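You operate a simulated robot arm through the tools that you are given. There is no shell and no other tool. Be economical: measure what you need, move in short steps, check, and stop when the job is done.

The job below is to be done with a simulated robot arm. You get a single attempt, and the scene is never put back.

JOB
Pump oil into the oil pan up to its line and load the brush from it.
Fine: stand the pan on the cold plate above the green knob; lay the brush back; no spill.

Only the result counts: the job must be done as asked and must still hold three seconds after the hand-in. Knocking over, shifting, dropping, spilling or breaking anything else fails it.

ROBOT AND FRAMES
A 6-joint arm with a two-finger parallel gripper, fixed in place. Base frame: the origin is at the foot of the arm, x ahead of it, y to its left, z up; the work surface is at about z = 86.2. Units: cm, rad, N and s.
With the tool pointing down near the work surface it reaches from about 24 to 64 cm from the base axis. Its first joint turns from -1.152 to 1.152 rad. Payload 2.7 kg.
Tool frame: the origin (TCP) lies between the finger pads and is the grasp point; the fingertips stand 2.3 cm ahead of it; z points along the fingers, y is the line along which they close. Largest opening 9.4 cm; finger width 3.8, thickness 1; the body of the gripper, 5.4 by 9.6 cm, starts 3.9 cm behind the TCP.
Orientation is told as [roll, pitch, yaw] about the base's x, y, z axes, in that order, counted from this pose: with the fingers straight down and closing along the base's y, the tool's x points along the base's -x, its y along +y and its z along -z.

CONTROLS
- The arm moves only by the tool nudge_tool. Its argument "commands" is one flat list of numbers, 7 for each row, row after row: the shift along the tool's x, y, z in units of 300 mm (1.0 is 300 mm), then the turn, a rotation vector about the tool's x, y, z in units of 45 degrees (1.0 is 45 degrees), then the opening, from 0 (shut) to 1 (fully open). In form: [tx, ty, tz, wx, wy, wz, hand, tx, ty, tz, wx, wy, wz, hand, ...]. A call has 1 to 12 rows; each row is the pose to reach, as a shift and turn from the pose commanded when the call began, along the tool's axes at that moment. A call with a number of a shift or a turn outside -1 to 1 is refused whole. Rows are played at 5 a second. More than 5 cm and 0.15 rad between two rows, or a gripper value outside its range, and nothing of the call is played. Where a pose cannot be reached the arm comes as near as it can. A force on the tool above 40 N (or 10 N above the force at the start of the call, whichever is more), or a blocked arm, ends the call early, and 0.2 s more pass. The fingers move at their own pace (about 4.5 cm/s each) and stop on an object; they squeeze with about 38 N. The grip force told is the motor's: it shows also when the fingers shut on nothing. Time passes only in rows, and 0.2 s behind the last, so rows that repeat a pose let the fingers close. The reply holds the time, the measured pose of the TCP, the force on the tool along the base axes, the opening and the grip force, in the units named above and with some noise, and new pictures: "pictures" is both (left out), scene, wrist or none.
- Cameras (640 x 400 px; columns grow to the right, rows downward): "scene" is fixed at [7.08, -42.26, 141.4]; the picture's right is [0.82, -0.57, 0.00], its down [-0.27, -0.39, -0.88] and it looks along [0.50, 0.73, -0.47] (base axes); focal length 226 px, centre (320, 200). "wrist" rides on the gripper at [-3.9, 0, -4.4] in the tool frame; the picture's right is [0.00, -1.00, 0.00], its down [0.97, 0.00, -0.24] and it looks along [0.24, 0.00, 0.97] (tool axes); focal length 218 px, centre (320, 200).
- measure_at(camera, pixels): for up to 12 pixels [column, row] of the newest picture of that camera ("zoom" is the newest enlarged one), the place [x, y, z] in the base frame of the surface seen there, good to about 0.2 cm. It takes no simulated time.
- inspect(camera, box): a new picture of the part [left, top, right, bottom] of that camera's present view, enlarged. It takes no simulated time.
- job_done(): hands the job in; it is judged then, once.

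Work in short steps. Measure before you move; look again where a grasp or a placing could have gone wrong, and mend it. You have 80 turns and 120 pictures in all, those below and enlarged ones among them. Open the gripper and draw the arm clear of the work before you hand the job in, unless the task says otherwise; then end with one line.

The tools are called after "Call:" as a command line: name --argument value ..., lists and objects as JSON in quotes. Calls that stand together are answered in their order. nudge_tool: Moves the arm, as the interface text tells. Its arguments: {"type":"object","properties":{"commands":{"type":"array","items":{"type":"number"}},"pictures":{"type":"string","enum":["both","scene","wrist","none"]}},"required":["commands"]} The other tools are called the same way: measure_at (camera, pixels) gives the place of the surface under pixels of a picture; inspect (camera, box) takes an enlarged picture of a part of a camera's view; job_done () hands the job in.

At the start:

```text
time: 0.0
tool_pos: [35.58, -16.38, 128.64]
tool_rot: [0.0, -0.002, -0.001]
ft_force: [-1.2, 0.1, -0.8]
gripper_width: 9.41
grip_force: 0.1
```

scene: 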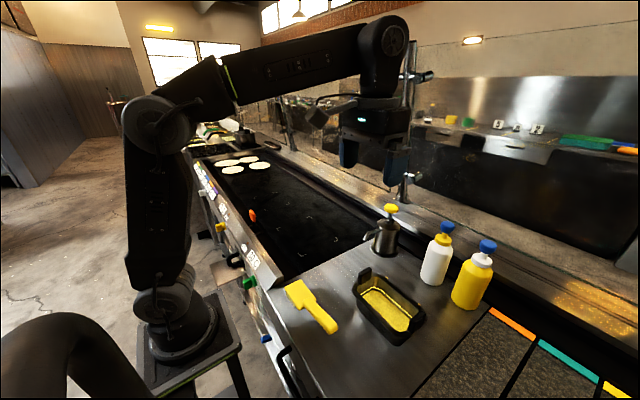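
wrist: 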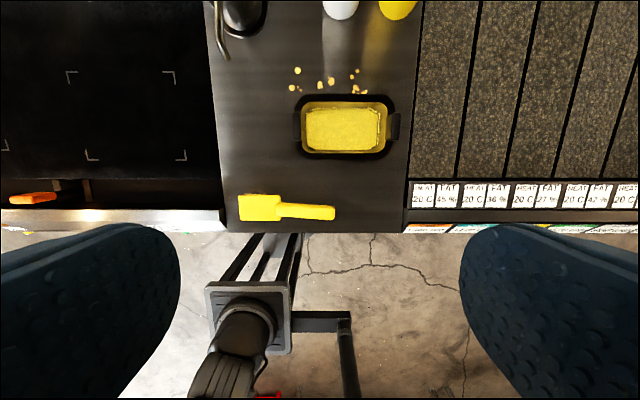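

The scene shows the pan near (390,305), brush (312,305), and an oil can with yellow pump (385,230). I'll enlarge these areas.

Call:
inspect --camera "scene" --box '[240, 180, 520, 355]'

Call:
inspect --camera "wrist" --box '[200, 0, 440, 150]'

Call:
inspect --camera "scene" --box '[170, 130, 350, 300]'

```text
2.29 times, centred on (380, 268) of scene
```

zoom: 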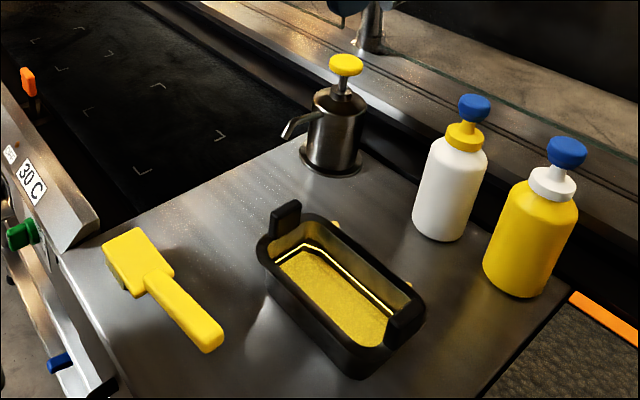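

```text
2.67 times, centred on (320, 75) of wrist
```

zoom: 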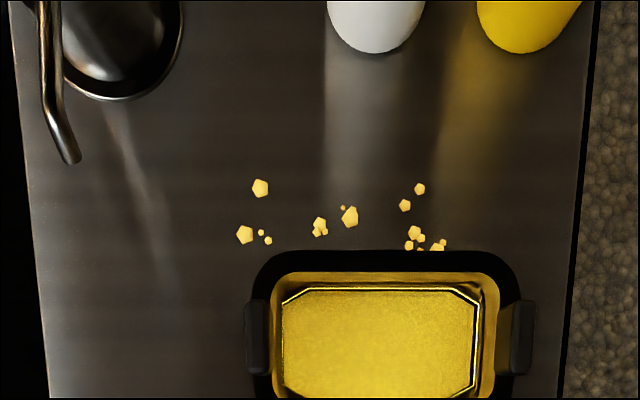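

```text
2.35 times, centred on (260, 215) of scene
```

zoom: 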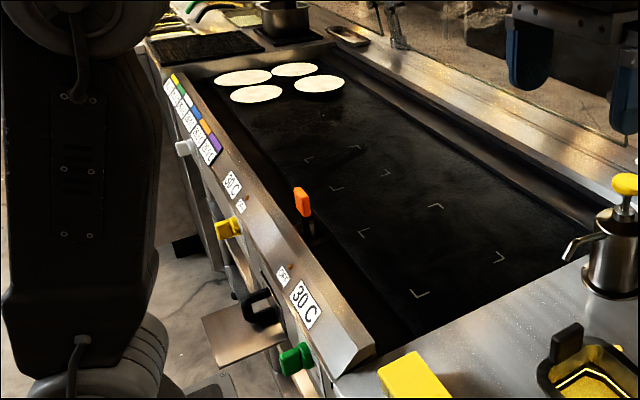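

I measure key points of pump, pan, brush, bottles, and plate brackets.

Call:
measure_at --camera "scene" --pixels '[[391, 209], [386, 222], [366, 238], [385, 250], [365, 275], [419, 322], [366, 290], [391, 308], [302, 290], [327, 323], [440, 228], [487, 246]]'

Call:
measure_at --camera "wrist" --pixels '[[226, 57], [299, 128], [394, 128], [345, 98], [345, 155], [345, 130], [240, 207], [278, 207], [330, 212], [90, 156], [182, 156], [170, 75]]'

Call:
measure_at --camera "zoom" --pixels '[[420, 292], [500, 257], [435, 205], [363, 232], [336, 188], [386, 173], [311, 158], [360, 148], [303, 200], [298, 358], [305, 302], [232, 185]]'

```text
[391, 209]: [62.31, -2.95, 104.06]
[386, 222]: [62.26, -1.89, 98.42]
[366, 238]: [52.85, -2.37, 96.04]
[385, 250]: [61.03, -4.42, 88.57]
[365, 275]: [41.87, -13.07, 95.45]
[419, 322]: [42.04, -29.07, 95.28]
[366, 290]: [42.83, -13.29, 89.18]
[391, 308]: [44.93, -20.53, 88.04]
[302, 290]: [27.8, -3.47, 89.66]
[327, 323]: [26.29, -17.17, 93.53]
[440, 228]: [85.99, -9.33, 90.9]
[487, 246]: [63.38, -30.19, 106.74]
```

```text
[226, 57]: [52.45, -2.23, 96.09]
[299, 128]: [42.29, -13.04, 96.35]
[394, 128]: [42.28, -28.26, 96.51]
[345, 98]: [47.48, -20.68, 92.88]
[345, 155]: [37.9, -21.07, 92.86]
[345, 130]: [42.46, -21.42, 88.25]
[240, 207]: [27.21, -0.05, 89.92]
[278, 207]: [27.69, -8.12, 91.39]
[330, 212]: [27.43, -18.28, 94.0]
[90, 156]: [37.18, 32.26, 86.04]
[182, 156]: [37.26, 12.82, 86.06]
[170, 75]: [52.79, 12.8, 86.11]
```

```text
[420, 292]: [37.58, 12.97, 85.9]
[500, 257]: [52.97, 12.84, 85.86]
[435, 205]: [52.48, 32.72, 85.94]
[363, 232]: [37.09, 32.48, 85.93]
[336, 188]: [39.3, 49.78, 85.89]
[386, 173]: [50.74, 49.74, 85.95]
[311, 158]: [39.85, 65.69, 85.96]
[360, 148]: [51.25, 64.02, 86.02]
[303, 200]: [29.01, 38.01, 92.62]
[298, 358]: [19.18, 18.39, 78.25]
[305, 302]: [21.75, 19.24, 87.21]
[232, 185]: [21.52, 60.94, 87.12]
```

I zoom on the pan and brush in the wrist view for accurate geometry.

Call:
inspect --camera "wrist" --box '[280, 60, 420, 165]'

Call:
measure_at --camera "zoom" --pixels '[[60, 270], [75, 240], [75, 345], [92, 300], [120, 300], [310, 175], [310, 190], [310, 420], [310, 440], [310, 230], [540, 300], [520, 300]]'

Call:
inspect --camera "wrist" --box '[210, 180, 350, 267]'

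Call:
inspect --camera "scene" --box '[340, 255, 440, 355]'

```text
3.81 times, centred on (350, 112) of wrist
```

zoom: 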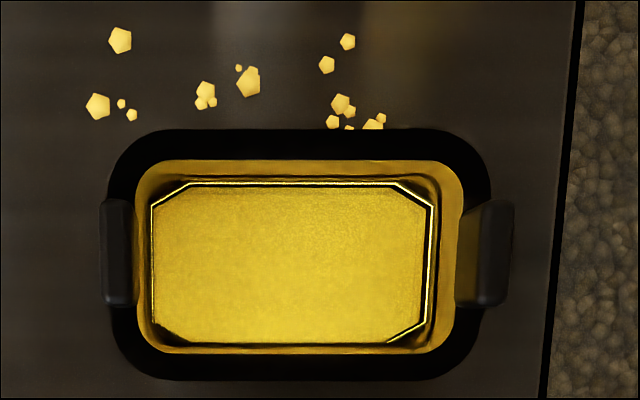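

```text
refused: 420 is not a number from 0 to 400
```

```text
4.57 times, centred on (280, 224) of wrist
```

zoom: 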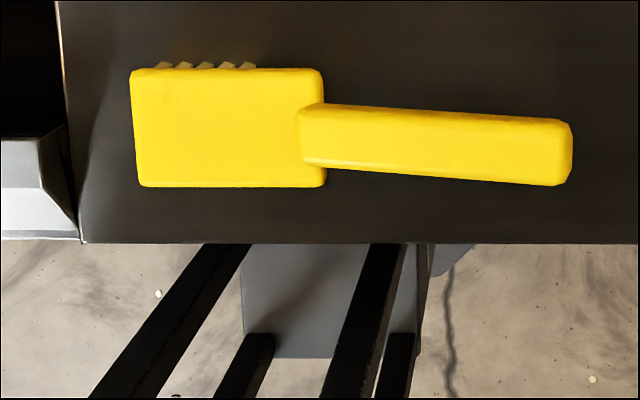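

```text
4.00 times, centred on (390, 305) of scene
```

zoom: 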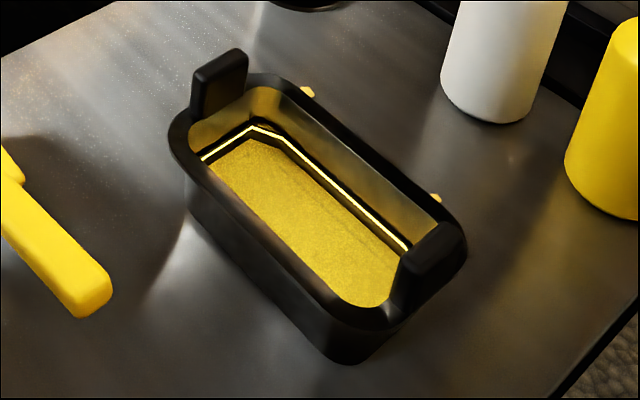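

Measure on this zoom: tabs, rims, oil surface, line.

Call:
measure_at --camera "zoom" --pixels '[[208, 88], [240, 60], [222, 105], [253, 128], [330, 190], [404, 247], [300, 210], [260, 165], [350, 270], [190, 190], [455, 240], [320, 130]]'

Call:
measure_at --camera "wrist" --pixels '[[296, 117], [296, 139], [302, 128], [304, 128], [292, 128], [345, 95], [345, 102], [345, 158], [345, 153], [301, 105], [385, 155], [400, 128]]'

Call:
inspect --camera "wrist" --box '[210, 180, 350, 267]'

Call:
measure_at --camera "zoom" --pixels '[[140, 100], [140, 180], [310, 90], [310, 182], [310, 115], [310, 160], [430, 118], [430, 165], [560, 125], [560, 180], [500, 150], [66, 100]]'

```text
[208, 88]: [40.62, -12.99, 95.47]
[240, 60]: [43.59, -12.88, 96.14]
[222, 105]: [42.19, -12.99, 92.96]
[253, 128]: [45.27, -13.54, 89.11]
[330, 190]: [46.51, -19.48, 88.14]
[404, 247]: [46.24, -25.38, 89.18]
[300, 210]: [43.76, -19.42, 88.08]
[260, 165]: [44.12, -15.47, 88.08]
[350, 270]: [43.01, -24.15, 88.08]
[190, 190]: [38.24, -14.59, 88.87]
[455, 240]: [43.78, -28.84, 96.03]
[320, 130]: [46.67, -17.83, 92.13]
```

```text
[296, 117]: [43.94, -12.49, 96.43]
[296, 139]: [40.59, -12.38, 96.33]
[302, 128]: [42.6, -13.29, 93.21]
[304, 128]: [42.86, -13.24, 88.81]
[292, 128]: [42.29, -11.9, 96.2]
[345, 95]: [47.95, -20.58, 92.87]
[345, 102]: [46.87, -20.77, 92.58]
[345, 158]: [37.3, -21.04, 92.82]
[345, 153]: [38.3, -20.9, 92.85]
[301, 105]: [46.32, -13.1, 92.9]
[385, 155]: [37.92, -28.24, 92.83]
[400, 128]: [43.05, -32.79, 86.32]
```

```text
4.57 times, centred on (280, 224) of wrist
```

zoom: 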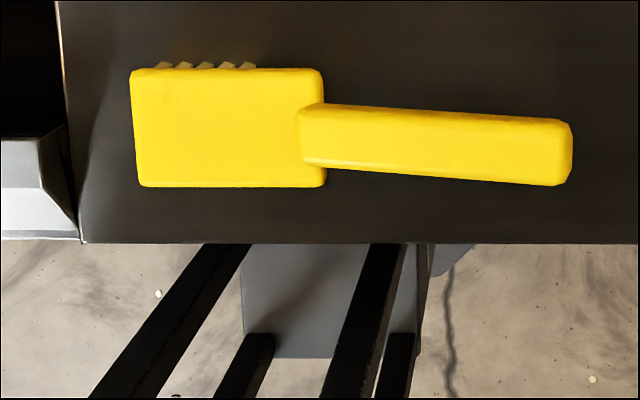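

```text
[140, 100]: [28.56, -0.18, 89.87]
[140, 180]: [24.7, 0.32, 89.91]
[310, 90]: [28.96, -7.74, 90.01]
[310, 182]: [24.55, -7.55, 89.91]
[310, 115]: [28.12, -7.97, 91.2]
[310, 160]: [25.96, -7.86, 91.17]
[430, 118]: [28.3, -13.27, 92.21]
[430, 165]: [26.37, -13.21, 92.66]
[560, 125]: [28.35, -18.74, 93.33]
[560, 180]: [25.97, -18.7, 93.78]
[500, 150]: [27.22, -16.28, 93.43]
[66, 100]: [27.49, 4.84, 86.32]
```

Measuring crumbs, the pump flange/body and the counter–griddle seam.

Call:
inspect --camera "wrist" --box '[200, 0, 320, 110]'

Call:
measure_at --camera "zoom" --pixels '[[180, 120], [190, 60], [120, 205], [110, 150], [85, 205], [60, 205], [70, 300], [80, 390], [370, 320], [397, 254], [400, 330], [50, 300]]'

Call:
inspect --camera "scene" --box '[340, 195, 440, 285]'

Call:
measure_at --camera "wrist" --pixels '[[298, 70], [292, 88], [226, 30], [219, 10], [230, 59], [240, 35], [258, 30], [222, 150], [210, 150], [200, 150], [218, 55], [190, 60]]'

```text
3.64 times, centred on (260, 55) of wrist
```

zoom: 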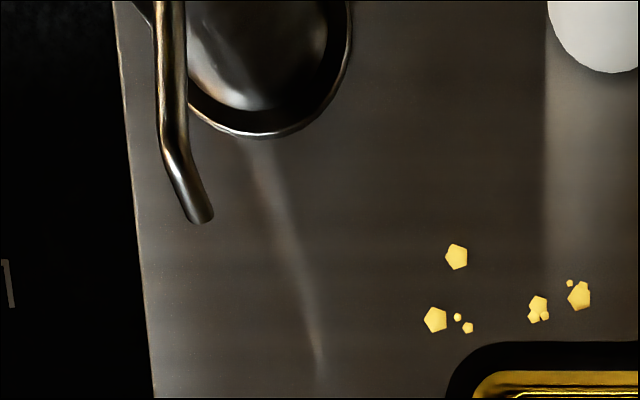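

```text
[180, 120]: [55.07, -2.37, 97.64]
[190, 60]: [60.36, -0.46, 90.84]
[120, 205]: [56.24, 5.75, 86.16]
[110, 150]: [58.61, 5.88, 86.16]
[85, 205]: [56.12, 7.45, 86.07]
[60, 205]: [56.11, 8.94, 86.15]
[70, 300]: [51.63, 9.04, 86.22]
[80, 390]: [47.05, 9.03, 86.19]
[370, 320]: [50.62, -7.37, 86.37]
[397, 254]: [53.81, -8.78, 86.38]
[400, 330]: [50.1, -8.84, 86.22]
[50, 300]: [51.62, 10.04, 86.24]
```

```text
4.44 times, centred on (390, 240) of scene
```

zoom: 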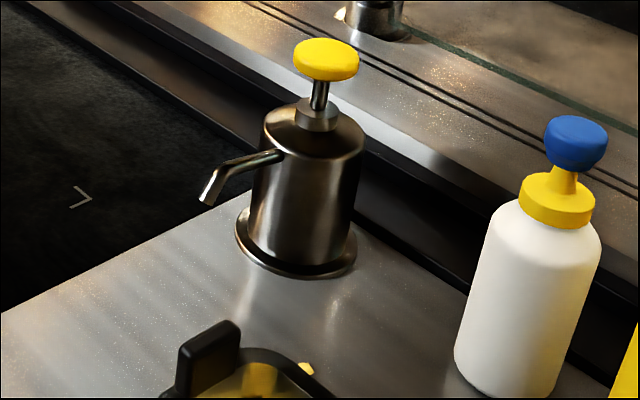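

```text
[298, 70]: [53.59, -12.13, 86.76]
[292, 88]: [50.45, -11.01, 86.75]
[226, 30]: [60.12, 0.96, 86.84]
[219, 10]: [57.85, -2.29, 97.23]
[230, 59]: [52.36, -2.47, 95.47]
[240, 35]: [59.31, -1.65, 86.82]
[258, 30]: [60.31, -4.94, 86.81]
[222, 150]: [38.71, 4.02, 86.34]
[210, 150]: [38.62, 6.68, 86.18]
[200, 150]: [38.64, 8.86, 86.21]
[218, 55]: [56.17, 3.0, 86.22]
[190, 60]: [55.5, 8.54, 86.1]
```

Surfaces are level (86.2 / 86.1), spout tip at about (52.4,-2.4,95.5), -y tab centre about (42.4,-28.8), top 96.4. I move above that tab with the jaw half open.

Call:
nudge_tool --commands '[-0.0325, -0.059, 0.122, 0, 0, 0, 0.45, -0.065, -0.118, 0.244, 0, 0, 0, 0.45, -0.0974, -0.1774, 0.366, 0, 0, 0, 0.45, -0.13, -0.2366, 0.488, 0, 0, 0, 0.45, -0.1624, -0.2957, 0.61, 0, 0, 0, 0.45, -0.195, -0.355, 0.733, 0, 0, 0, 0.45, -0.2273, -0.414, 0.855, 0, 0, 0, 0.45, -0.2273, -0.414, 0.855, 0, 0, 0, 0.45]'

```text
time: 1.8
tool_pos: [42.56, -28.94, 102.99]
tool_rot: [-0.001, -0.001, 0.001]
ft_force: [-0.4, 0.4, 0.0]
gripper_width: 4.25
grip_force: 0.0
```

scene: 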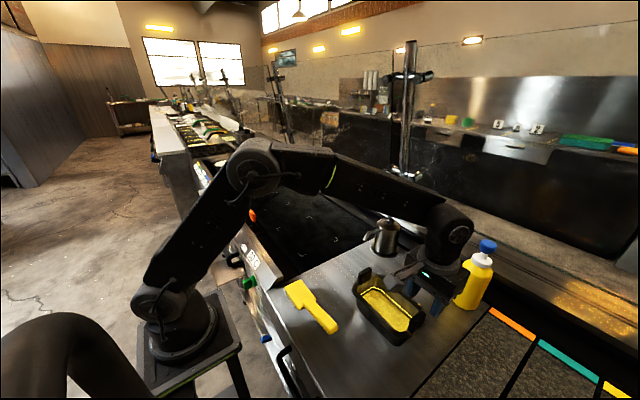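
wrist: 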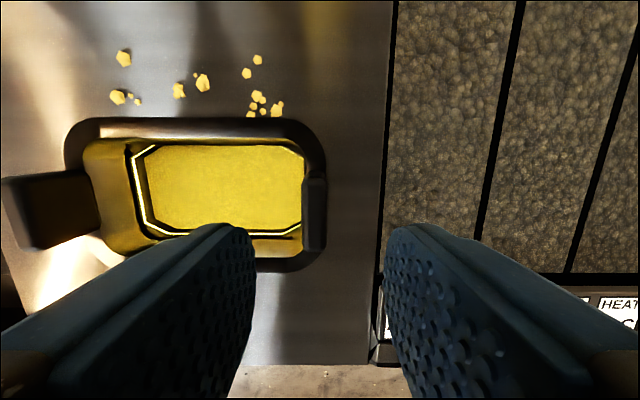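

Tab appears at (316,190); I measure its edges before descending.

Call:
measure_at --camera "wrist" --pixels '[[312, 182], [324, 182], [309, 200], [325, 200], [316, 174], [316, 180], [290, 180], [302, 165], [320, 240], [75, 160]]'

Call:
inspect --camera "wrist" --box '[230, 110, 390, 260]'

```text
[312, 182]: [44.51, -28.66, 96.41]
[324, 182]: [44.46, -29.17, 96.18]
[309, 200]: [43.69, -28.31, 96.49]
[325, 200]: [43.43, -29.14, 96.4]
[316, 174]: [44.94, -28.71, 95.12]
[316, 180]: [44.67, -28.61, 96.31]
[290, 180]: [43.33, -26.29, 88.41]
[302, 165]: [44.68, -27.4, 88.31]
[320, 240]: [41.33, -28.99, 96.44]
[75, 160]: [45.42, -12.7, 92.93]
```

```text
2.67 times, centred on (310, 185) of wrist
```

zoom: 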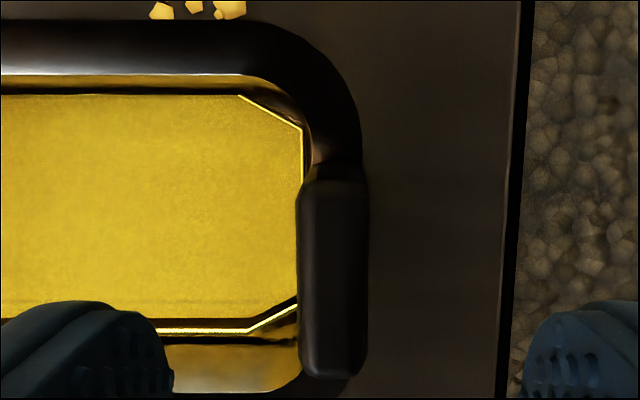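

Tab centre (42.6,-28.8). Descend 7.4 cm and close on it.

Call:
nudge_tool --commands '[0, 0.003, 0.125, 0, 0, 0, 0.45, 0, 0.003, 0.248, 0, 0, 0, 0.45, 0, 0.003, 0.248, 0, 0, 0, 0.0, 0, 0.003, 0.248, 0, 0, 0, 0.0, 0, 0.003, 0.248, 0, 0, 0, 0.0, 0, 0.003, 0.248, 0, 0, 0, 0.0, 0, 0.003, 0.248, 0, 0, 0, 0.0]'

```text
time: 3.4
tool_pos: [42.52, -28.58, 95.59]
tool_rot: [0.0, -0.002, 0.001]
ft_force: [0.3, 0.1, 0.6]
gripper_width: 1.44
grip_force: 38.4
```

scene: 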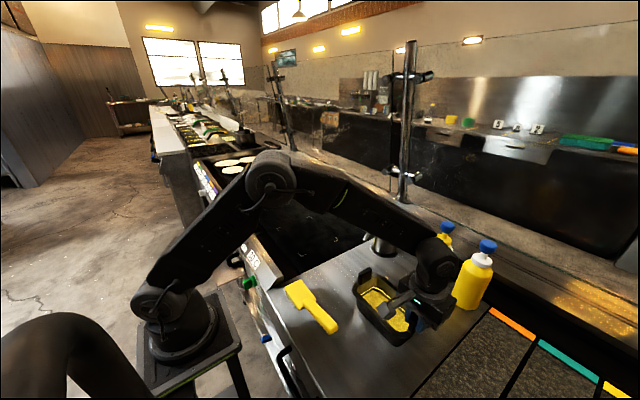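
wrist: 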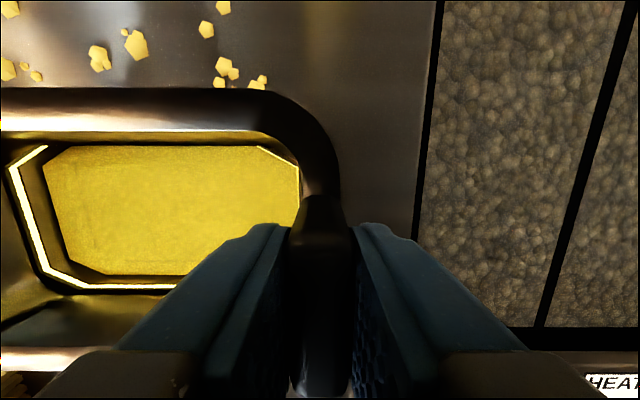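

Gripped (width 1.44, 38 N). Test lift by 1 cm.

Call:
nudge_tool --commands '[0, 0, -0.015, 0, 0, 0, 0, 0.01, 0, -0.033, 0, 0, 0, 0, 0.02, 0, -0.033, 0, 0, 0, 0]'

Call:
inspect --camera "scene" --box '[330, 250, 450, 355]'

```text
time: 4.2
tool_pos: [41.91, -28.65, 96.55]
tool_rot: [0.0, -0.002, 0.002]
ft_force: [-0.5, -0.2, -3.9]
gripper_width: 1.46
grip_force: 37.8
```

scene: 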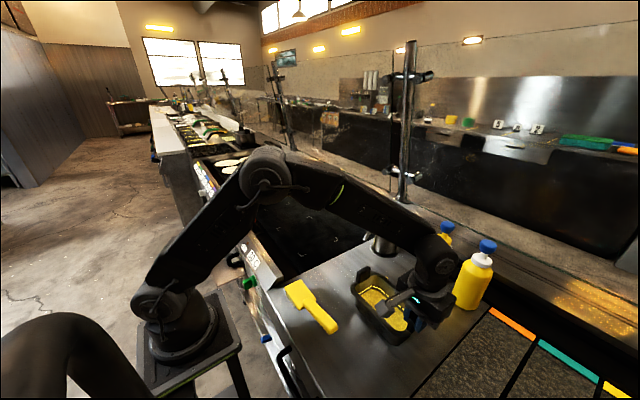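
wrist: 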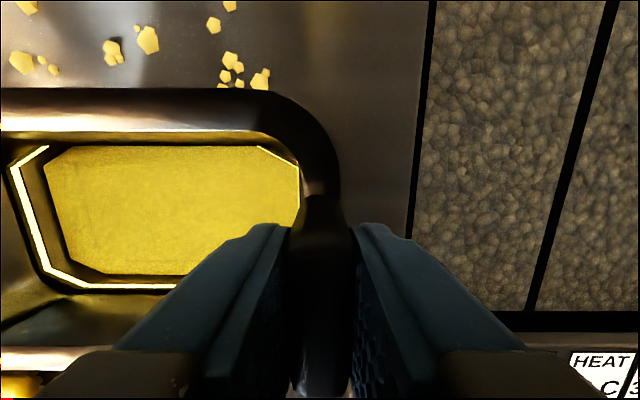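

```text
3.81 times, centred on (390, 302) of scene
```

zoom: 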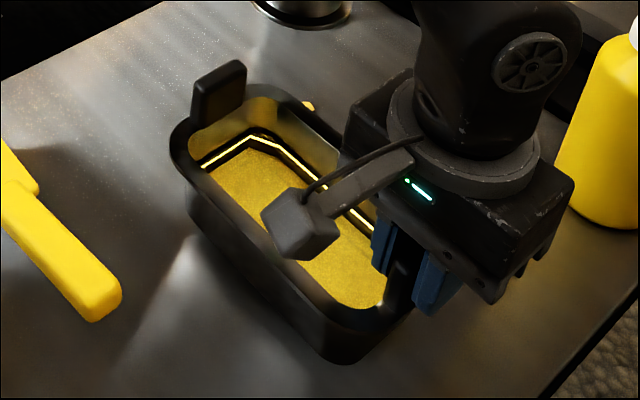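

The pan hangs level and rigid (~4 N). I carry it +y by 19 cm, then +x by 8.5 cm beneath the spout.

Call:
nudge_tool --commands '[0, 0.07, 0, 0, 0, 0, 0, 0, 0.15, 0, 0, 0, 0, 0, 0, 0.24, 0, 0, 0, 0, 0, 0, 0.33, 0, 0, 0, 0, 0, 0, 0.42, 0, 0, 0, 0, 0, 0, 0.51, 0, 0, 0, 0, 0, 0, 0.59, 0, 0, 0, 0, 0, 0, 0.633, 0.01, 0, 0, 0, 0, -0.06, 0.633, 0.02, 0, 0, 0, 0, -0.14, 0.633, 0.02, 0, 0, 0, 0, -0.22, 0.633, 0.02, 0, 0, 0, 0, -0.2833, 0.633, 0.02, 0, 0, 0, 0]'

Call:
inspect --camera "scene" --box '[310, 190, 450, 310]'

```text
time: 6.8
tool_pos: [50.28, -9.52, 95.94]
tool_rot: [-0.001, -0.002, 0.003]
ft_force: [-0.1, 0.4, -2.7]
gripper_width: 1.47
grip_force: 38.1
```

scene: 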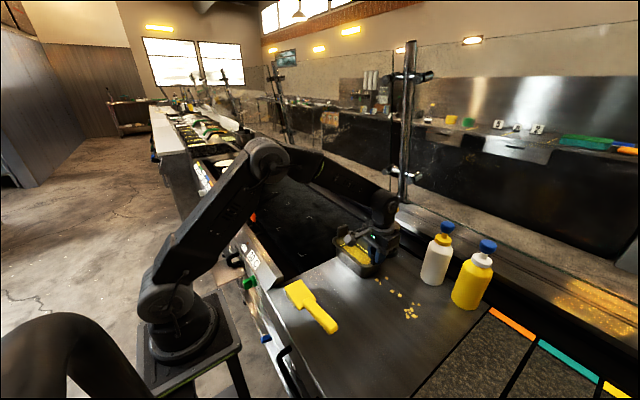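
wrist: 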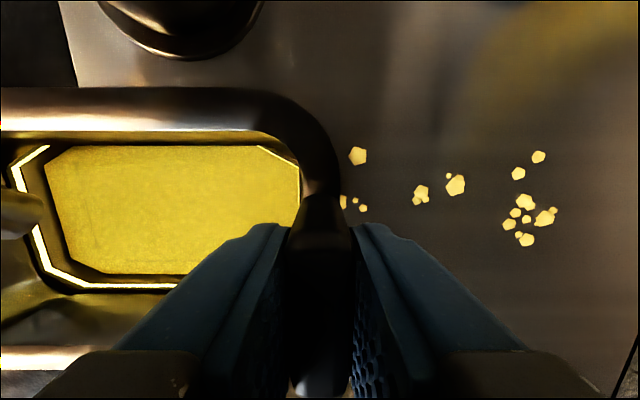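

```text
3.33 times, centred on (380, 250) of scene
```

zoom: 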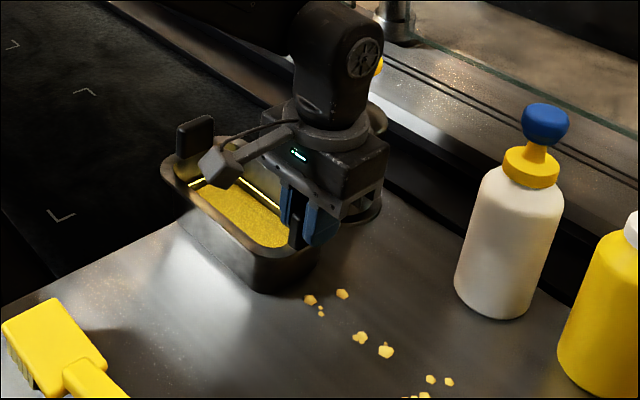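

Pan seems in position under the spout; lower 0.35 cm, release, and lift straight up.

Call:
nudge_tool --commands '[0, 0, 0.006, 0, 0, 0, 0, 0, 0, 0.012, 0, 0, 0, 0, 0, 0, 0.012, 0, 0, 0, 0.3, 0, 0, 0.012, 0, 0, 0, 0.3, 0, 0, -0.1, 0, 0, 0, 0.3, 0, 0, -0.25, 0, 0, 0, 0.3, 0.15, 0, -0.3, 0, 0, 0, 0.1, 0.3, 0, -0.4, 0, 0, 0, 0, 0.4, -0.06, -0.5, 0, 0, 0, 0, 0.4, -0.06, -0.5, 0, 0, 0, 0]'

Call:
inspect --camera "scene" --box '[310, 190, 450, 310]'

Call:
inspect --camera "wrist" --box '[200, 0, 400, 125]'

```text
refused: row 8 steps farther than a row can; nothing moved
```

```text
3.33 times, centred on (380, 250) of scene
```

zoom: 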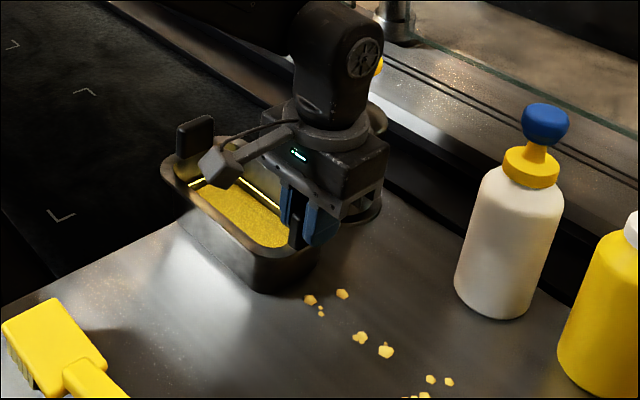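

```text
3.20 times, centred on (300, 62) of wrist
```

zoom: 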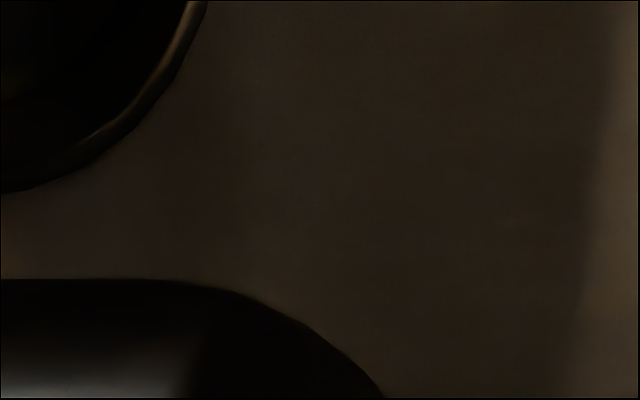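

The row step was too large; I resend the release and retreat with shorter steps.

Call:
nudge_tool --commands '[0, 0, 0.006, 0, 0, 0, 0, 0, 0, 0.012, 0, 0, 0, 0, 0, 0, 0.012, 0, 0, 0, 0.3, 0, 0, 0.012, 0, 0, 0, 0.3, 0, 0, -0.1, 0, 0, 0, 0.3, 0, 0, -0.22, 0, 0, 0, 0.3, 0.1, 0, -0.3, 0, 0, 0, 0.1, 0.2, 0, -0.4, 0, 0, 0, 0, 0.3, -0.03, -0.5, 0, 0, 0, 0, 0.4, -0.06, -0.55, 0, 0, 0, 0, 0.4, -0.06, -0.55, 0, 0, 0, 0]'

Call:
inspect --camera "scene" --box '[310, 190, 450, 310]'

Call:
inspect --camera "wrist" --box '[200, 0, 400, 125]'

```text
time: 9.2
tool_pos: [38.19, -11.4, 112.66]
tool_rot: [0.0, -0.002, 0.002]
ft_force: [0.1, -0.2, 0.0]
gripper_width: 0.0
grip_force: 38.4
```

scene: 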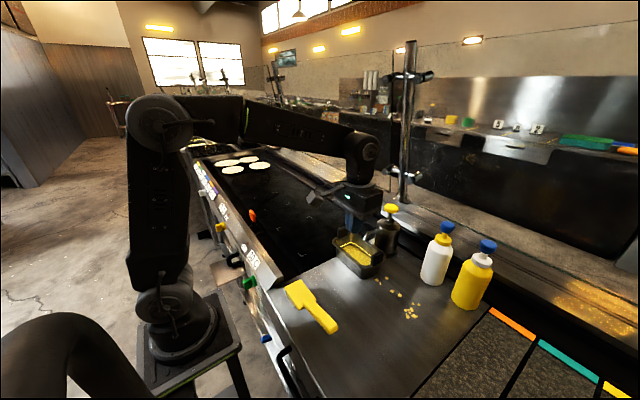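
wrist: 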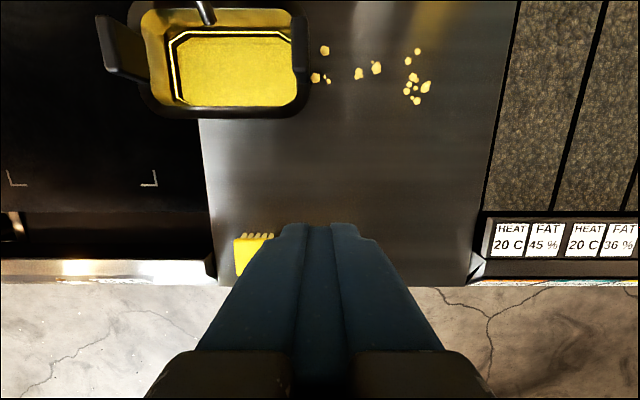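

```text
3.33 times, centred on (380, 250) of scene
```

zoom: 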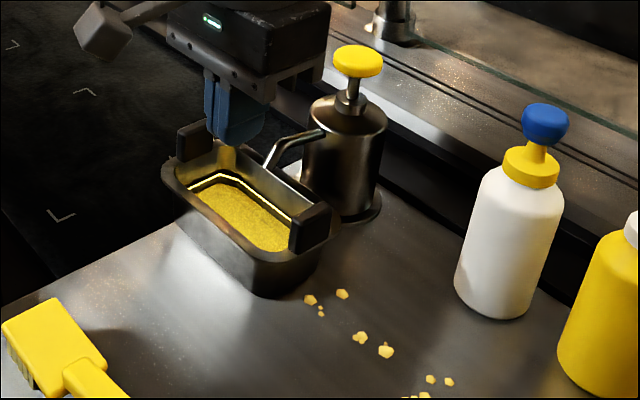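

```text
3.20 times, centred on (300, 62) of wrist
```

zoom: 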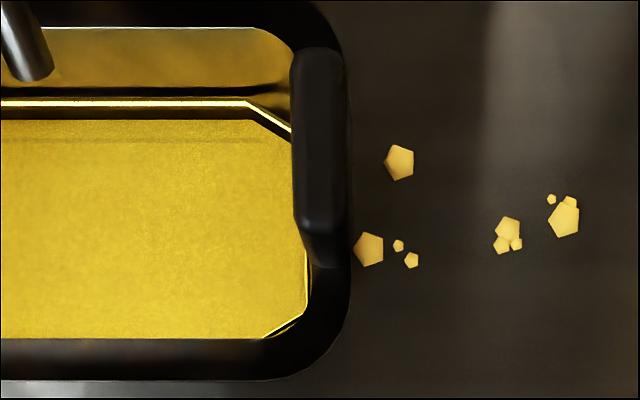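

The spout is over the pan interior. Now measure the pump knob precisely and the pan points.

Call:
measure_at --camera "scene" --pixels '[[391, 206], [391, 208], [387, 208], [395, 208], [391, 211], [370, 240], [361, 246], [355, 255], [368, 262]]'

Call:
measure_at --camera "wrist" --pixels '[[210, 22], [240, 70], [240, 32], [240, 37], [120, 40], [300, 45], [240, 110], [290, 103]]'

Call:
inspect --camera "scene" --box '[360, 190, 420, 240]'

```text
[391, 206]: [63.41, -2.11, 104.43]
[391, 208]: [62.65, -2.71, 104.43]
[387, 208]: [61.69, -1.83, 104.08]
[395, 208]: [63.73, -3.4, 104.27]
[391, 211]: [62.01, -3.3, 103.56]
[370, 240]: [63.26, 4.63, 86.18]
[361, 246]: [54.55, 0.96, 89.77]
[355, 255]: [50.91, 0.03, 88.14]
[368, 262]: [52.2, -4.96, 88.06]
```

```text
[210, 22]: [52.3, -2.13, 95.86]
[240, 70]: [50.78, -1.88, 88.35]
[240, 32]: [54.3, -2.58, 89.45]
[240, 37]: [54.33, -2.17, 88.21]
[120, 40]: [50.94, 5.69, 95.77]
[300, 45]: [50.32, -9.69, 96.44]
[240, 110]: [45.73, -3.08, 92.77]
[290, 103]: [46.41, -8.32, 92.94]
```

```text
8.00 times, centred on (390, 215) of scene
```

zoom: 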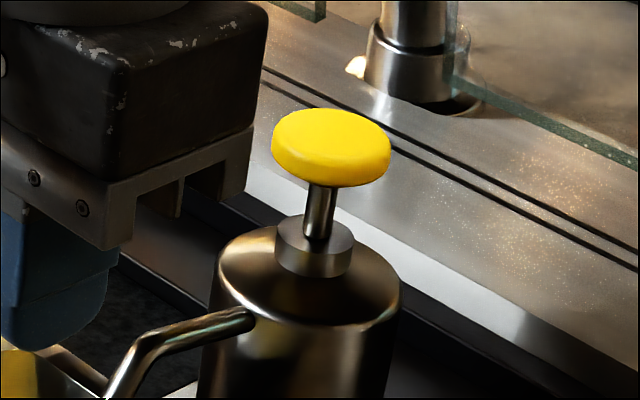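

Check the clearance behind the pump (posts/glass) before moving there.

Call:
measure_at --camera "scene" --pixels '[[405, 185], [400, 150], [410, 80], [425, 76], [420, 172], [440, 185], [397, 201], [455, 150]]'

Call:
nudge_tool --commands '[-0.15, 0.05, 0, 0, 0, 0, 0, -0.3, 0.1, 0, 0, 0, 0, 0, -0.45, 0.15, 0, 0, 0, 0, 0, -0.6, 0.2, 0, 0, 0, 0, 0, -0.7, 0.25, 0, 0, 0, 0, 0, -0.8077, 0.288, 0, 0, 0, 0, 0, -0.8077, 0.288, 0, 0, 0, 0, 0]'

```text
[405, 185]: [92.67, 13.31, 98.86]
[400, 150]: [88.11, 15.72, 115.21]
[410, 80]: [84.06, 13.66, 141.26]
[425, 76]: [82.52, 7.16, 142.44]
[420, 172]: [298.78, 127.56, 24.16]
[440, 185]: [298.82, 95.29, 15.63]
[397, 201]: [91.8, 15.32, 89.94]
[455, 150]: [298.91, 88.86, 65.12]
```

```text
time: 10.8
tool_pos: [59.72, -3.24, 111.53]
tool_rot: [-0.001, 0.0, 0.001]
ft_force: [-0.4, -0.3, -0.2]
gripper_width: 0.01
grip_force: 37.7
out of reach, approached as far as the arm can: row 6, 7
```

scene: 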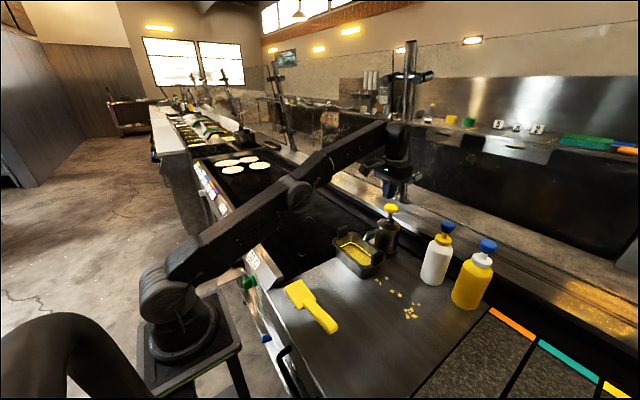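
wrist: 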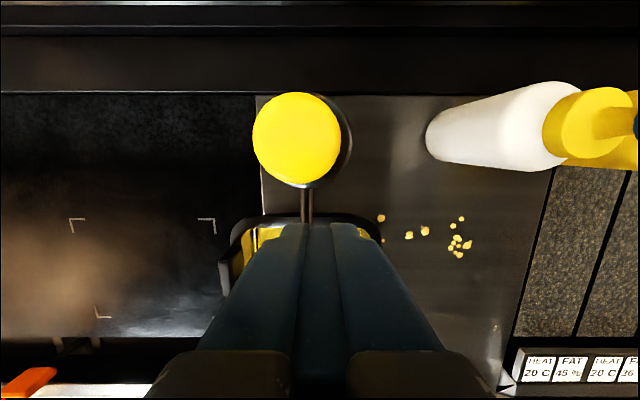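

The arm tops out at x≈59.7 at this height; lower down it reaches farther. I measure the knob from the wrist view.

Call:
measure_at --camera "wrist" --pixels '[[297, 138], [256, 138], [337, 138], [297, 96], [297, 180], [305, 200], [305, 215], [250, 240]]'

```text
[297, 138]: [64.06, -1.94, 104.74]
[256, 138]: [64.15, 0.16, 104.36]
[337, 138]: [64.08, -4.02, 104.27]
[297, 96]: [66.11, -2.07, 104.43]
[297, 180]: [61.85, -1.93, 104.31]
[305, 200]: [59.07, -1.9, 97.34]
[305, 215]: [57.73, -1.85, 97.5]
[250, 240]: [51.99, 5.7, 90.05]
```

Knob centre ≈ (64.0,-2.0), top 104.7. To reach, I tilt the fingers outward by 0.6 rad in place first.

Call:
nudge_tool --commands '[0, 0, 0, 0, -0.153, 0, 0, 0, 0, 0, 0, -0.306, 0, 0, 0, 0, 0, 0, -0.459, 0, 0, 0, 0, 0, 0, -0.612, 0, 0, 0, 0, 0, 0, -0.764, 0, 0, 0, 0, 0, 0, -0.764, 0, 0]' --pictures "wrist"

```text
time: 12.2
tool_pos: [59.75, -3.04, 111.64]
tool_rot: [0.0, -0.604, 0.002]
ft_force: [-0.1, 0.5, -0.2]
gripper_width: 0.0
grip_force: 37.9
```

wrist: 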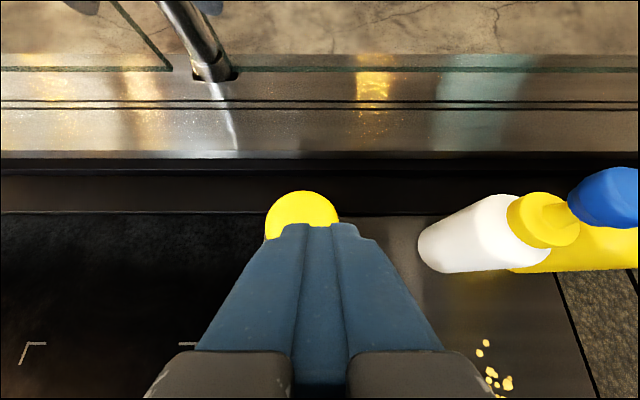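

Tilt works. Move to just above the knob: (64.0,-2.0,108.6).

Call:
nudge_tool --commands '[-0.031, 0.018, 0.082, 0, 0, 0, 0, -0.0618, 0.035, 0.1635, 0, 0, 0, 0, -0.0618, 0.035, 0.1635, 0, 0, 0, 0]'

Call:
inspect --camera "scene" --box '[330, 180, 450, 280]'

```text
time: 13.0
tool_pos: [64.28, -2.06, 108.62]
tool_rot: [0.0, -0.602, 0.002]
ft_force: [1.1, 0.5, -0.5]
gripper_width: 0.01
grip_force: 37.8
```

scene: 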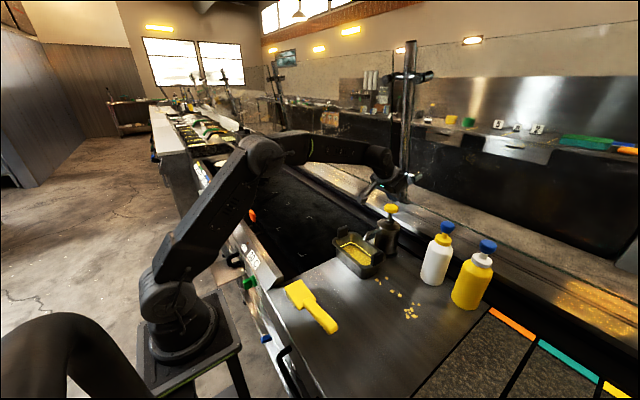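
wrist: 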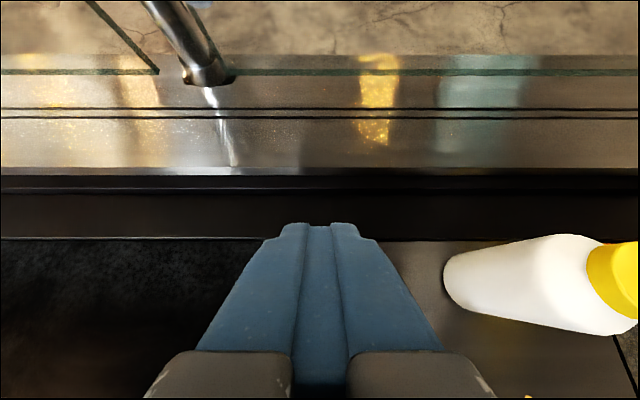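

```text
4.00 times, centred on (390, 230) of scene
```

zoom: 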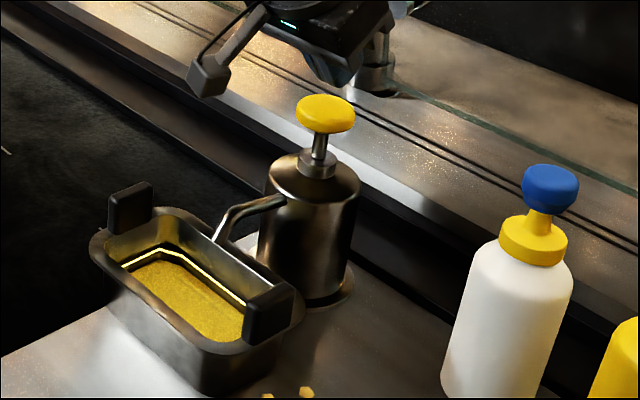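

Fingertips are just above the knob. First press: go down 2.5 cm, and hold there to observe.

Call:
nudge_tool --commands '[0.0113, 0, 0.0165, 0, 0, 0, 0, 0.0226, 0, 0.033, 0, 0, 0, 0, 0.034, 0, 0.0495, 0, 0, 0, 0, 0.0471, 0, 0.0688, 0, 0, 0, 0, 0.0471, 0, 0.0688, 0, 0, 0, 0]' --pictures "none"

Call:
inspect --camera "scene" --box '[330, 180, 450, 280]'

```text
time: 14.2
tool_pos: [64.12, -1.87, 106.33]
tool_rot: [-0.001, -0.604, 0.002]
ft_force: [1.1, 1.2, 4.7]
gripper_width: 0.0
grip_force: 37.6
```

```text
4.00 times, centred on (390, 230) of scene
```

zoom: 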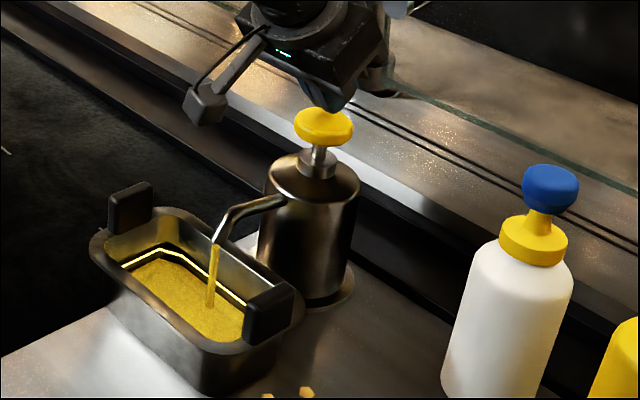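

Oil flows from the spout into the pan at 4.7 N. Press 1.4 cm more.

Call:
nudge_tool --commands '[0.0094, 0, 0.01375, 0, 0, 0, 0, 0.0188, 0, 0.0275, 0, 0, 0, 0, 0.0264, 0, 0.0385, 0, 0, 0, 0, 0.0264, 0, 0.0385, 0, 0, 0, 0, 0.0264, 0, 0.0385, 0, 0, 0, 0]' --pictures "none"

Call:
inspect --camera "scene" --box '[330, 200, 430, 290]'

```text
time: 15.4
tool_pos: [64.21, -2.07, 105.12]
tool_rot: [0.001, -0.609, 0.002]
ft_force: [-12.8, 5.5, 25.7]
gripper_width: 0.01
grip_force: 38.0
```

```text
4.44 times, centred on (380, 245) of scene
```

zoom: 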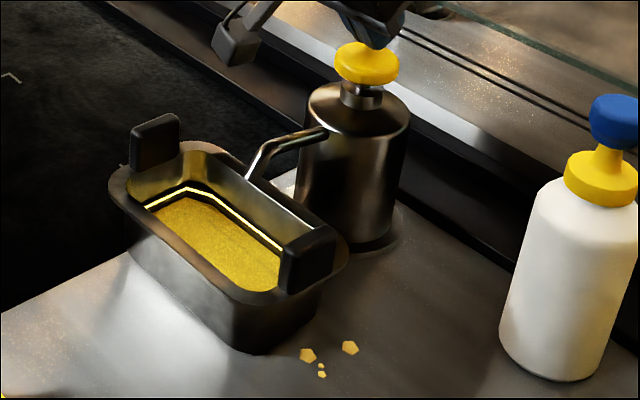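

Bottomed out (26 N), flow stopped. Measure oil level and line.

Call:
measure_at --camera "zoom" --pixels '[[200, 230], [220, 245], [240, 260], [190, 188], [230, 210], [270, 240], [150, 207], [190, 194], [225, 215], [180, 210]]'

Call:
nudge_tool --commands '[-0.0132, 0, -0.0193, 0, 0, 0, 0, -0.0264, 0, -0.0385, 0, 0, 0, 0, -0.0452, 0, -0.066, 0, 0, 0, 0, -0.0452, 0, -0.066, 0, 0, 0, 0, -0.0452, 0, -0.066, 0, 0, 0, 0]' --pictures "none"

Call:
inspect --camera "scene" --box '[330, 200, 430, 290]'

```text
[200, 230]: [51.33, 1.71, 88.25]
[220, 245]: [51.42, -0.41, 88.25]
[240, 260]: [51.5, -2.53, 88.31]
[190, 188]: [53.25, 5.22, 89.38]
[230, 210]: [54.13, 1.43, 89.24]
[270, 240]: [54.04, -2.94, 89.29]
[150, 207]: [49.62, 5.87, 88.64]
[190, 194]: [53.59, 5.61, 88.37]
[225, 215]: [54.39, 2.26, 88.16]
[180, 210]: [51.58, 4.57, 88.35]
```

```text
time: 16.6
tool_pos: [64.13, -2.06, 107.15]
tool_rot: [0.0, -0.601, 0.001]
ft_force: [-0.9, -1.3, 3.3]
gripper_width: 0.01
grip_force: 37.7
```

```text
4.44 times, centred on (380, 245) of scene
```

zoom: 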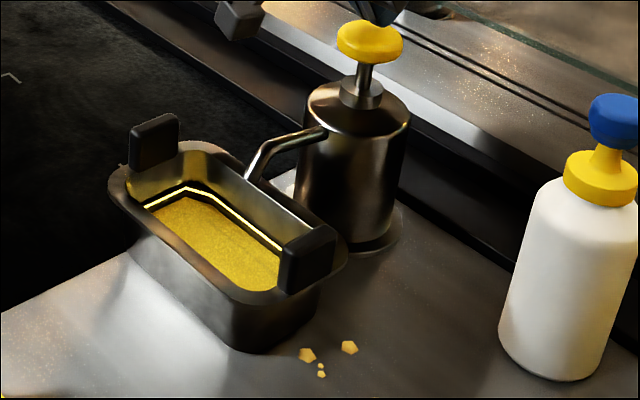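

Level rose ~0.17 cm (88.1→88.27), line ≈ 89.3. Two more full strokes.

Call:
nudge_tool --commands '[-0.0113, 0, -0.0165, 0, 0, 0, 0, 0.011, 0, 0.016, 0, 0, 0, 0, 0.0245, 0, 0.0357, 0, 0, 0, 0, 0.0367, 0, 0.0536, 0, 0, 0, 0, 0.0367, 0, 0.0536, 0, 0, 0, 0, 0.011, 0, 0.016, 0, 0, 0, 0, -0.0113, 0, -0.0165, 0, 0, 0, 0, 0.011, 0, 0.016, 0, 0, 0, 0, 0.0245, 0, 0.0357, 0, 0, 0, 0, 0.0367, 0, 0.0536, 0, 0, 0, 0, 0.0367, 0, 0.0536, 0, 0, 0, 0, 0, 0, 0, 0, 0, 0, 0]' --pictures "none"

Call:
inspect --camera "scene" --box '[330, 200, 430, 290]'

Call:
measure_at --camera "zoom" --pixels '[[200, 230], [220, 245], [240, 260], [210, 240], [180, 210], [190, 188], [230, 210], [270, 240]]'

```text
time: 19.2
tool_pos: [64.13, -2.08, 107.14]
tool_rot: [-0.001, -0.602, 0.003]
ft_force: [-1.1, 1.2, 2.3]
gripper_width: 0.02
grip_force: 37.8
```

```text
4.44 times, centred on (380, 245) of scene
```

zoom: 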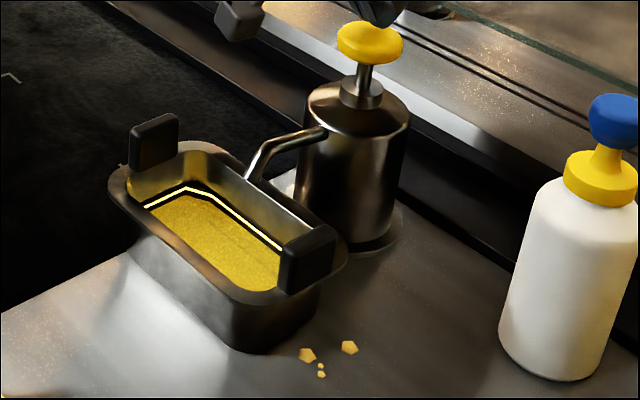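

```text
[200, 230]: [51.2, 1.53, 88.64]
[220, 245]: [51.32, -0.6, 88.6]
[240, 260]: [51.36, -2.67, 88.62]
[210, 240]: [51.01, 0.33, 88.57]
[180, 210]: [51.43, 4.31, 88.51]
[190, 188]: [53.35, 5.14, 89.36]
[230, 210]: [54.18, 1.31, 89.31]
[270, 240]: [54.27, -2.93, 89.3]
```

Level now ≈88.6, i.e. ~0.17 per stroke; line at ~89.3. Two more strokes.

Call:
nudge_tool --commands '[-0.0113, 0, -0.0165, 0, 0, 0, 0, 0.011, 0, 0.016, 0, 0, 0, 0, 0.0245, 0, 0.0357, 0, 0, 0, 0, 0.0367, 0, 0.0536, 0, 0, 0, 0, 0.0367, 0, 0.0536, 0, 0, 0, 0, 0.011, 0, 0.016, 0, 0, 0, 0, -0.0113, 0, -0.0165, 0, 0, 0, 0, 0.011, 0, 0.016, 0, 0, 0, 0, 0.0245, 0, 0.0357, 0, 0, 0, 0, 0.0367, 0, 0.0536, 0, 0, 0, 0, 0.0367, 0, 0.0536, 0, 0, 0, 0, 0, 0, 0, 0, 0, 0, 0]' --pictures "none"

Call:
inspect --camera "scene" --box '[345, 225, 395, 275]'

Call:
measure_at --camera "scene" --pixels '[[353, 242], [357, 245], [362, 248], [355, 244], [349, 237], [350, 232], [359, 237], [368, 244]]'

```text
time: 21.8
tool_pos: [63.93, -2.01, 106.98]
tool_rot: [-0.001, -0.598, 0.002]
ft_force: [-1.5, -2.1, 2.5]
gripper_width: 0.0
grip_force: 38.3
```

```text
8.00 times, centred on (370, 250) of scene
```

zoom: 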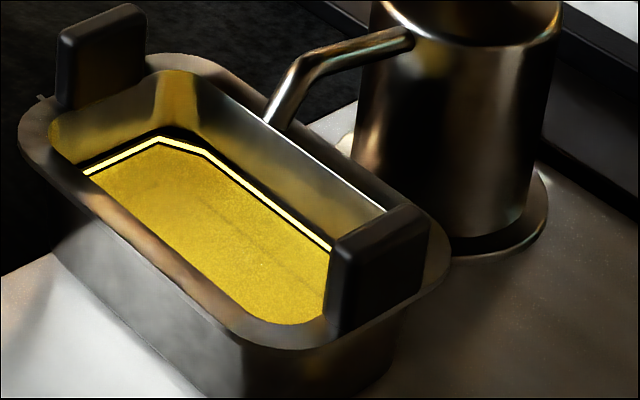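

```text
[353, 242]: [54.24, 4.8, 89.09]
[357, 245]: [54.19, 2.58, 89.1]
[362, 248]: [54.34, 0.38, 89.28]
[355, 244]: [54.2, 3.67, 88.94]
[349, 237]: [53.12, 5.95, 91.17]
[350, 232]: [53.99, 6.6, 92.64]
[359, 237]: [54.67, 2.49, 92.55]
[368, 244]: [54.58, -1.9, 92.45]
```

Level is close; measure surface vs line on this zoom.

Call:
measure_at --camera "zoom" --pixels '[[170, 200], [200, 230], [240, 270], [270, 300], [160, 138], [205, 154], [260, 195], [310, 234], [208, 162], [280, 222], [100, 170]]'

```text
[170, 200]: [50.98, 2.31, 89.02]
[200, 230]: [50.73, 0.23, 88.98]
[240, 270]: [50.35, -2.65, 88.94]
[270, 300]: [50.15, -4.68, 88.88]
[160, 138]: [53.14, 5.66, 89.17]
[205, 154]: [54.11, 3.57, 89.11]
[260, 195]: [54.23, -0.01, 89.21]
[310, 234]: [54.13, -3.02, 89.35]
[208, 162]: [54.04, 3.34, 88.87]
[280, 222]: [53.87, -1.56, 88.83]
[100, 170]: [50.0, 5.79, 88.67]
```

Surface ≈88.96, line ≈89.2–89.3. One more stroke, then re-check.

Call:
nudge_tool --commands '[-0.0113, 0, -0.0165, 0, 0, 0, 0, 0.011, 0, 0.016, 0, 0, 0, 0, 0.0245, 0, 0.0357, 0, 0, 0, 0, 0.0355, 0, 0.052, 0, 0, 0, 0, 0.0355, 0, 0.052, 0, 0, 0, 0, 0.011, 0, 0.016, 0, 0, 0, 0, 0, 0, 0, 0, 0, 0, 0]' --pictures "none"

Call:
inspect --camera "scene" --box '[345, 225, 395, 275]'

Call:
measure_at --camera "zoom" --pixels '[[170, 200], [200, 230], [240, 270], [270, 300], [160, 138], [205, 154], [260, 195], [310, 234], [208, 165], [280, 225], [220, 200], [150, 180]]'

```text
time: 23.4
tool_pos: [64.24, -1.97, 107.23]
tool_rot: [0.0, -0.603, 0.001]
ft_force: [-0.4, 1.6, 1.6]
gripper_width: 0.0
grip_force: 37.6
```

```text
8.00 times, centred on (370, 250) of scene
```

zoom: 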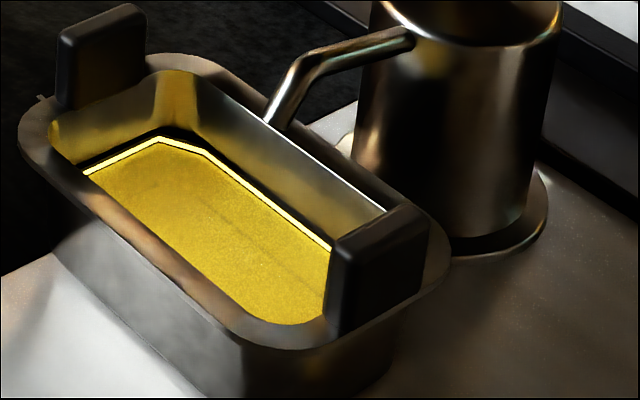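

```text
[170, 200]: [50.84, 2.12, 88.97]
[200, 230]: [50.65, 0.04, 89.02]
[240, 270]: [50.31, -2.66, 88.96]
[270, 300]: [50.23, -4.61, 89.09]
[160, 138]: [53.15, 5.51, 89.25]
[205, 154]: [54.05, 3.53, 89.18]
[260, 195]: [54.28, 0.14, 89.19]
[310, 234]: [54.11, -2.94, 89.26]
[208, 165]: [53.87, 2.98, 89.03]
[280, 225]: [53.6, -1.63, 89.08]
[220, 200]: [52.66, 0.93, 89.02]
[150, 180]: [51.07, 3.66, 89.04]
```

Surface ≈89.04, line centre ≈89.22: one last stroke should bring it right to the line.

Call:
nudge_tool --commands '[-0.0113, 0, -0.0165, 0, 0, 0, 0, 0.011, 0, 0.016, 0, 0, 0, 0, 0.0245, 0, 0.0357, 0, 0, 0, 0, 0.0355, 0, 0.052, 0, 0, 0, 0, 0.0355, 0, 0.052, 0, 0, 0, 0, 0.011, 0, 0.016, 0, 0, 0, 0, 0, 0, 0, 0, 0, 0, 0]' --pictures "none"

Call:
inspect --camera "scene" --box '[345, 225, 395, 275]'

Call:
measure_at --camera "zoom" --pixels '[[170, 200], [200, 230], [240, 270], [270, 300], [160, 138], [205, 154], [260, 195], [310, 234], [208, 165], [280, 225], [220, 200], [150, 180]]'

```text
time: 25.0
tool_pos: [64.07, -1.85, 107.13]
tool_rot: [0.0, -0.6, 0.001]
ft_force: [-0.4, -1.2, 2.3]
gripper_width: 0.02
grip_force: 37.6
```

```text
8.00 times, centred on (370, 250) of scene
```

zoom: 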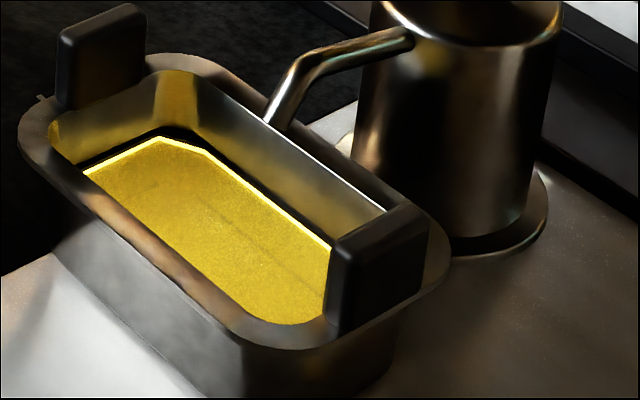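

```text
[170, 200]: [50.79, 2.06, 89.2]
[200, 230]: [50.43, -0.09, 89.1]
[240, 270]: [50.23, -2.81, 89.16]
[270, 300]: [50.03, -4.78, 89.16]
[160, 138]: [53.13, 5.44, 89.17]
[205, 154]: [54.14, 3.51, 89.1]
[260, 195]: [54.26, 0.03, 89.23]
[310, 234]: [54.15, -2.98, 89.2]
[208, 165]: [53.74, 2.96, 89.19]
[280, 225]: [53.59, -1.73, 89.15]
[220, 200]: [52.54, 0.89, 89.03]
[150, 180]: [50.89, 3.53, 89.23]
```

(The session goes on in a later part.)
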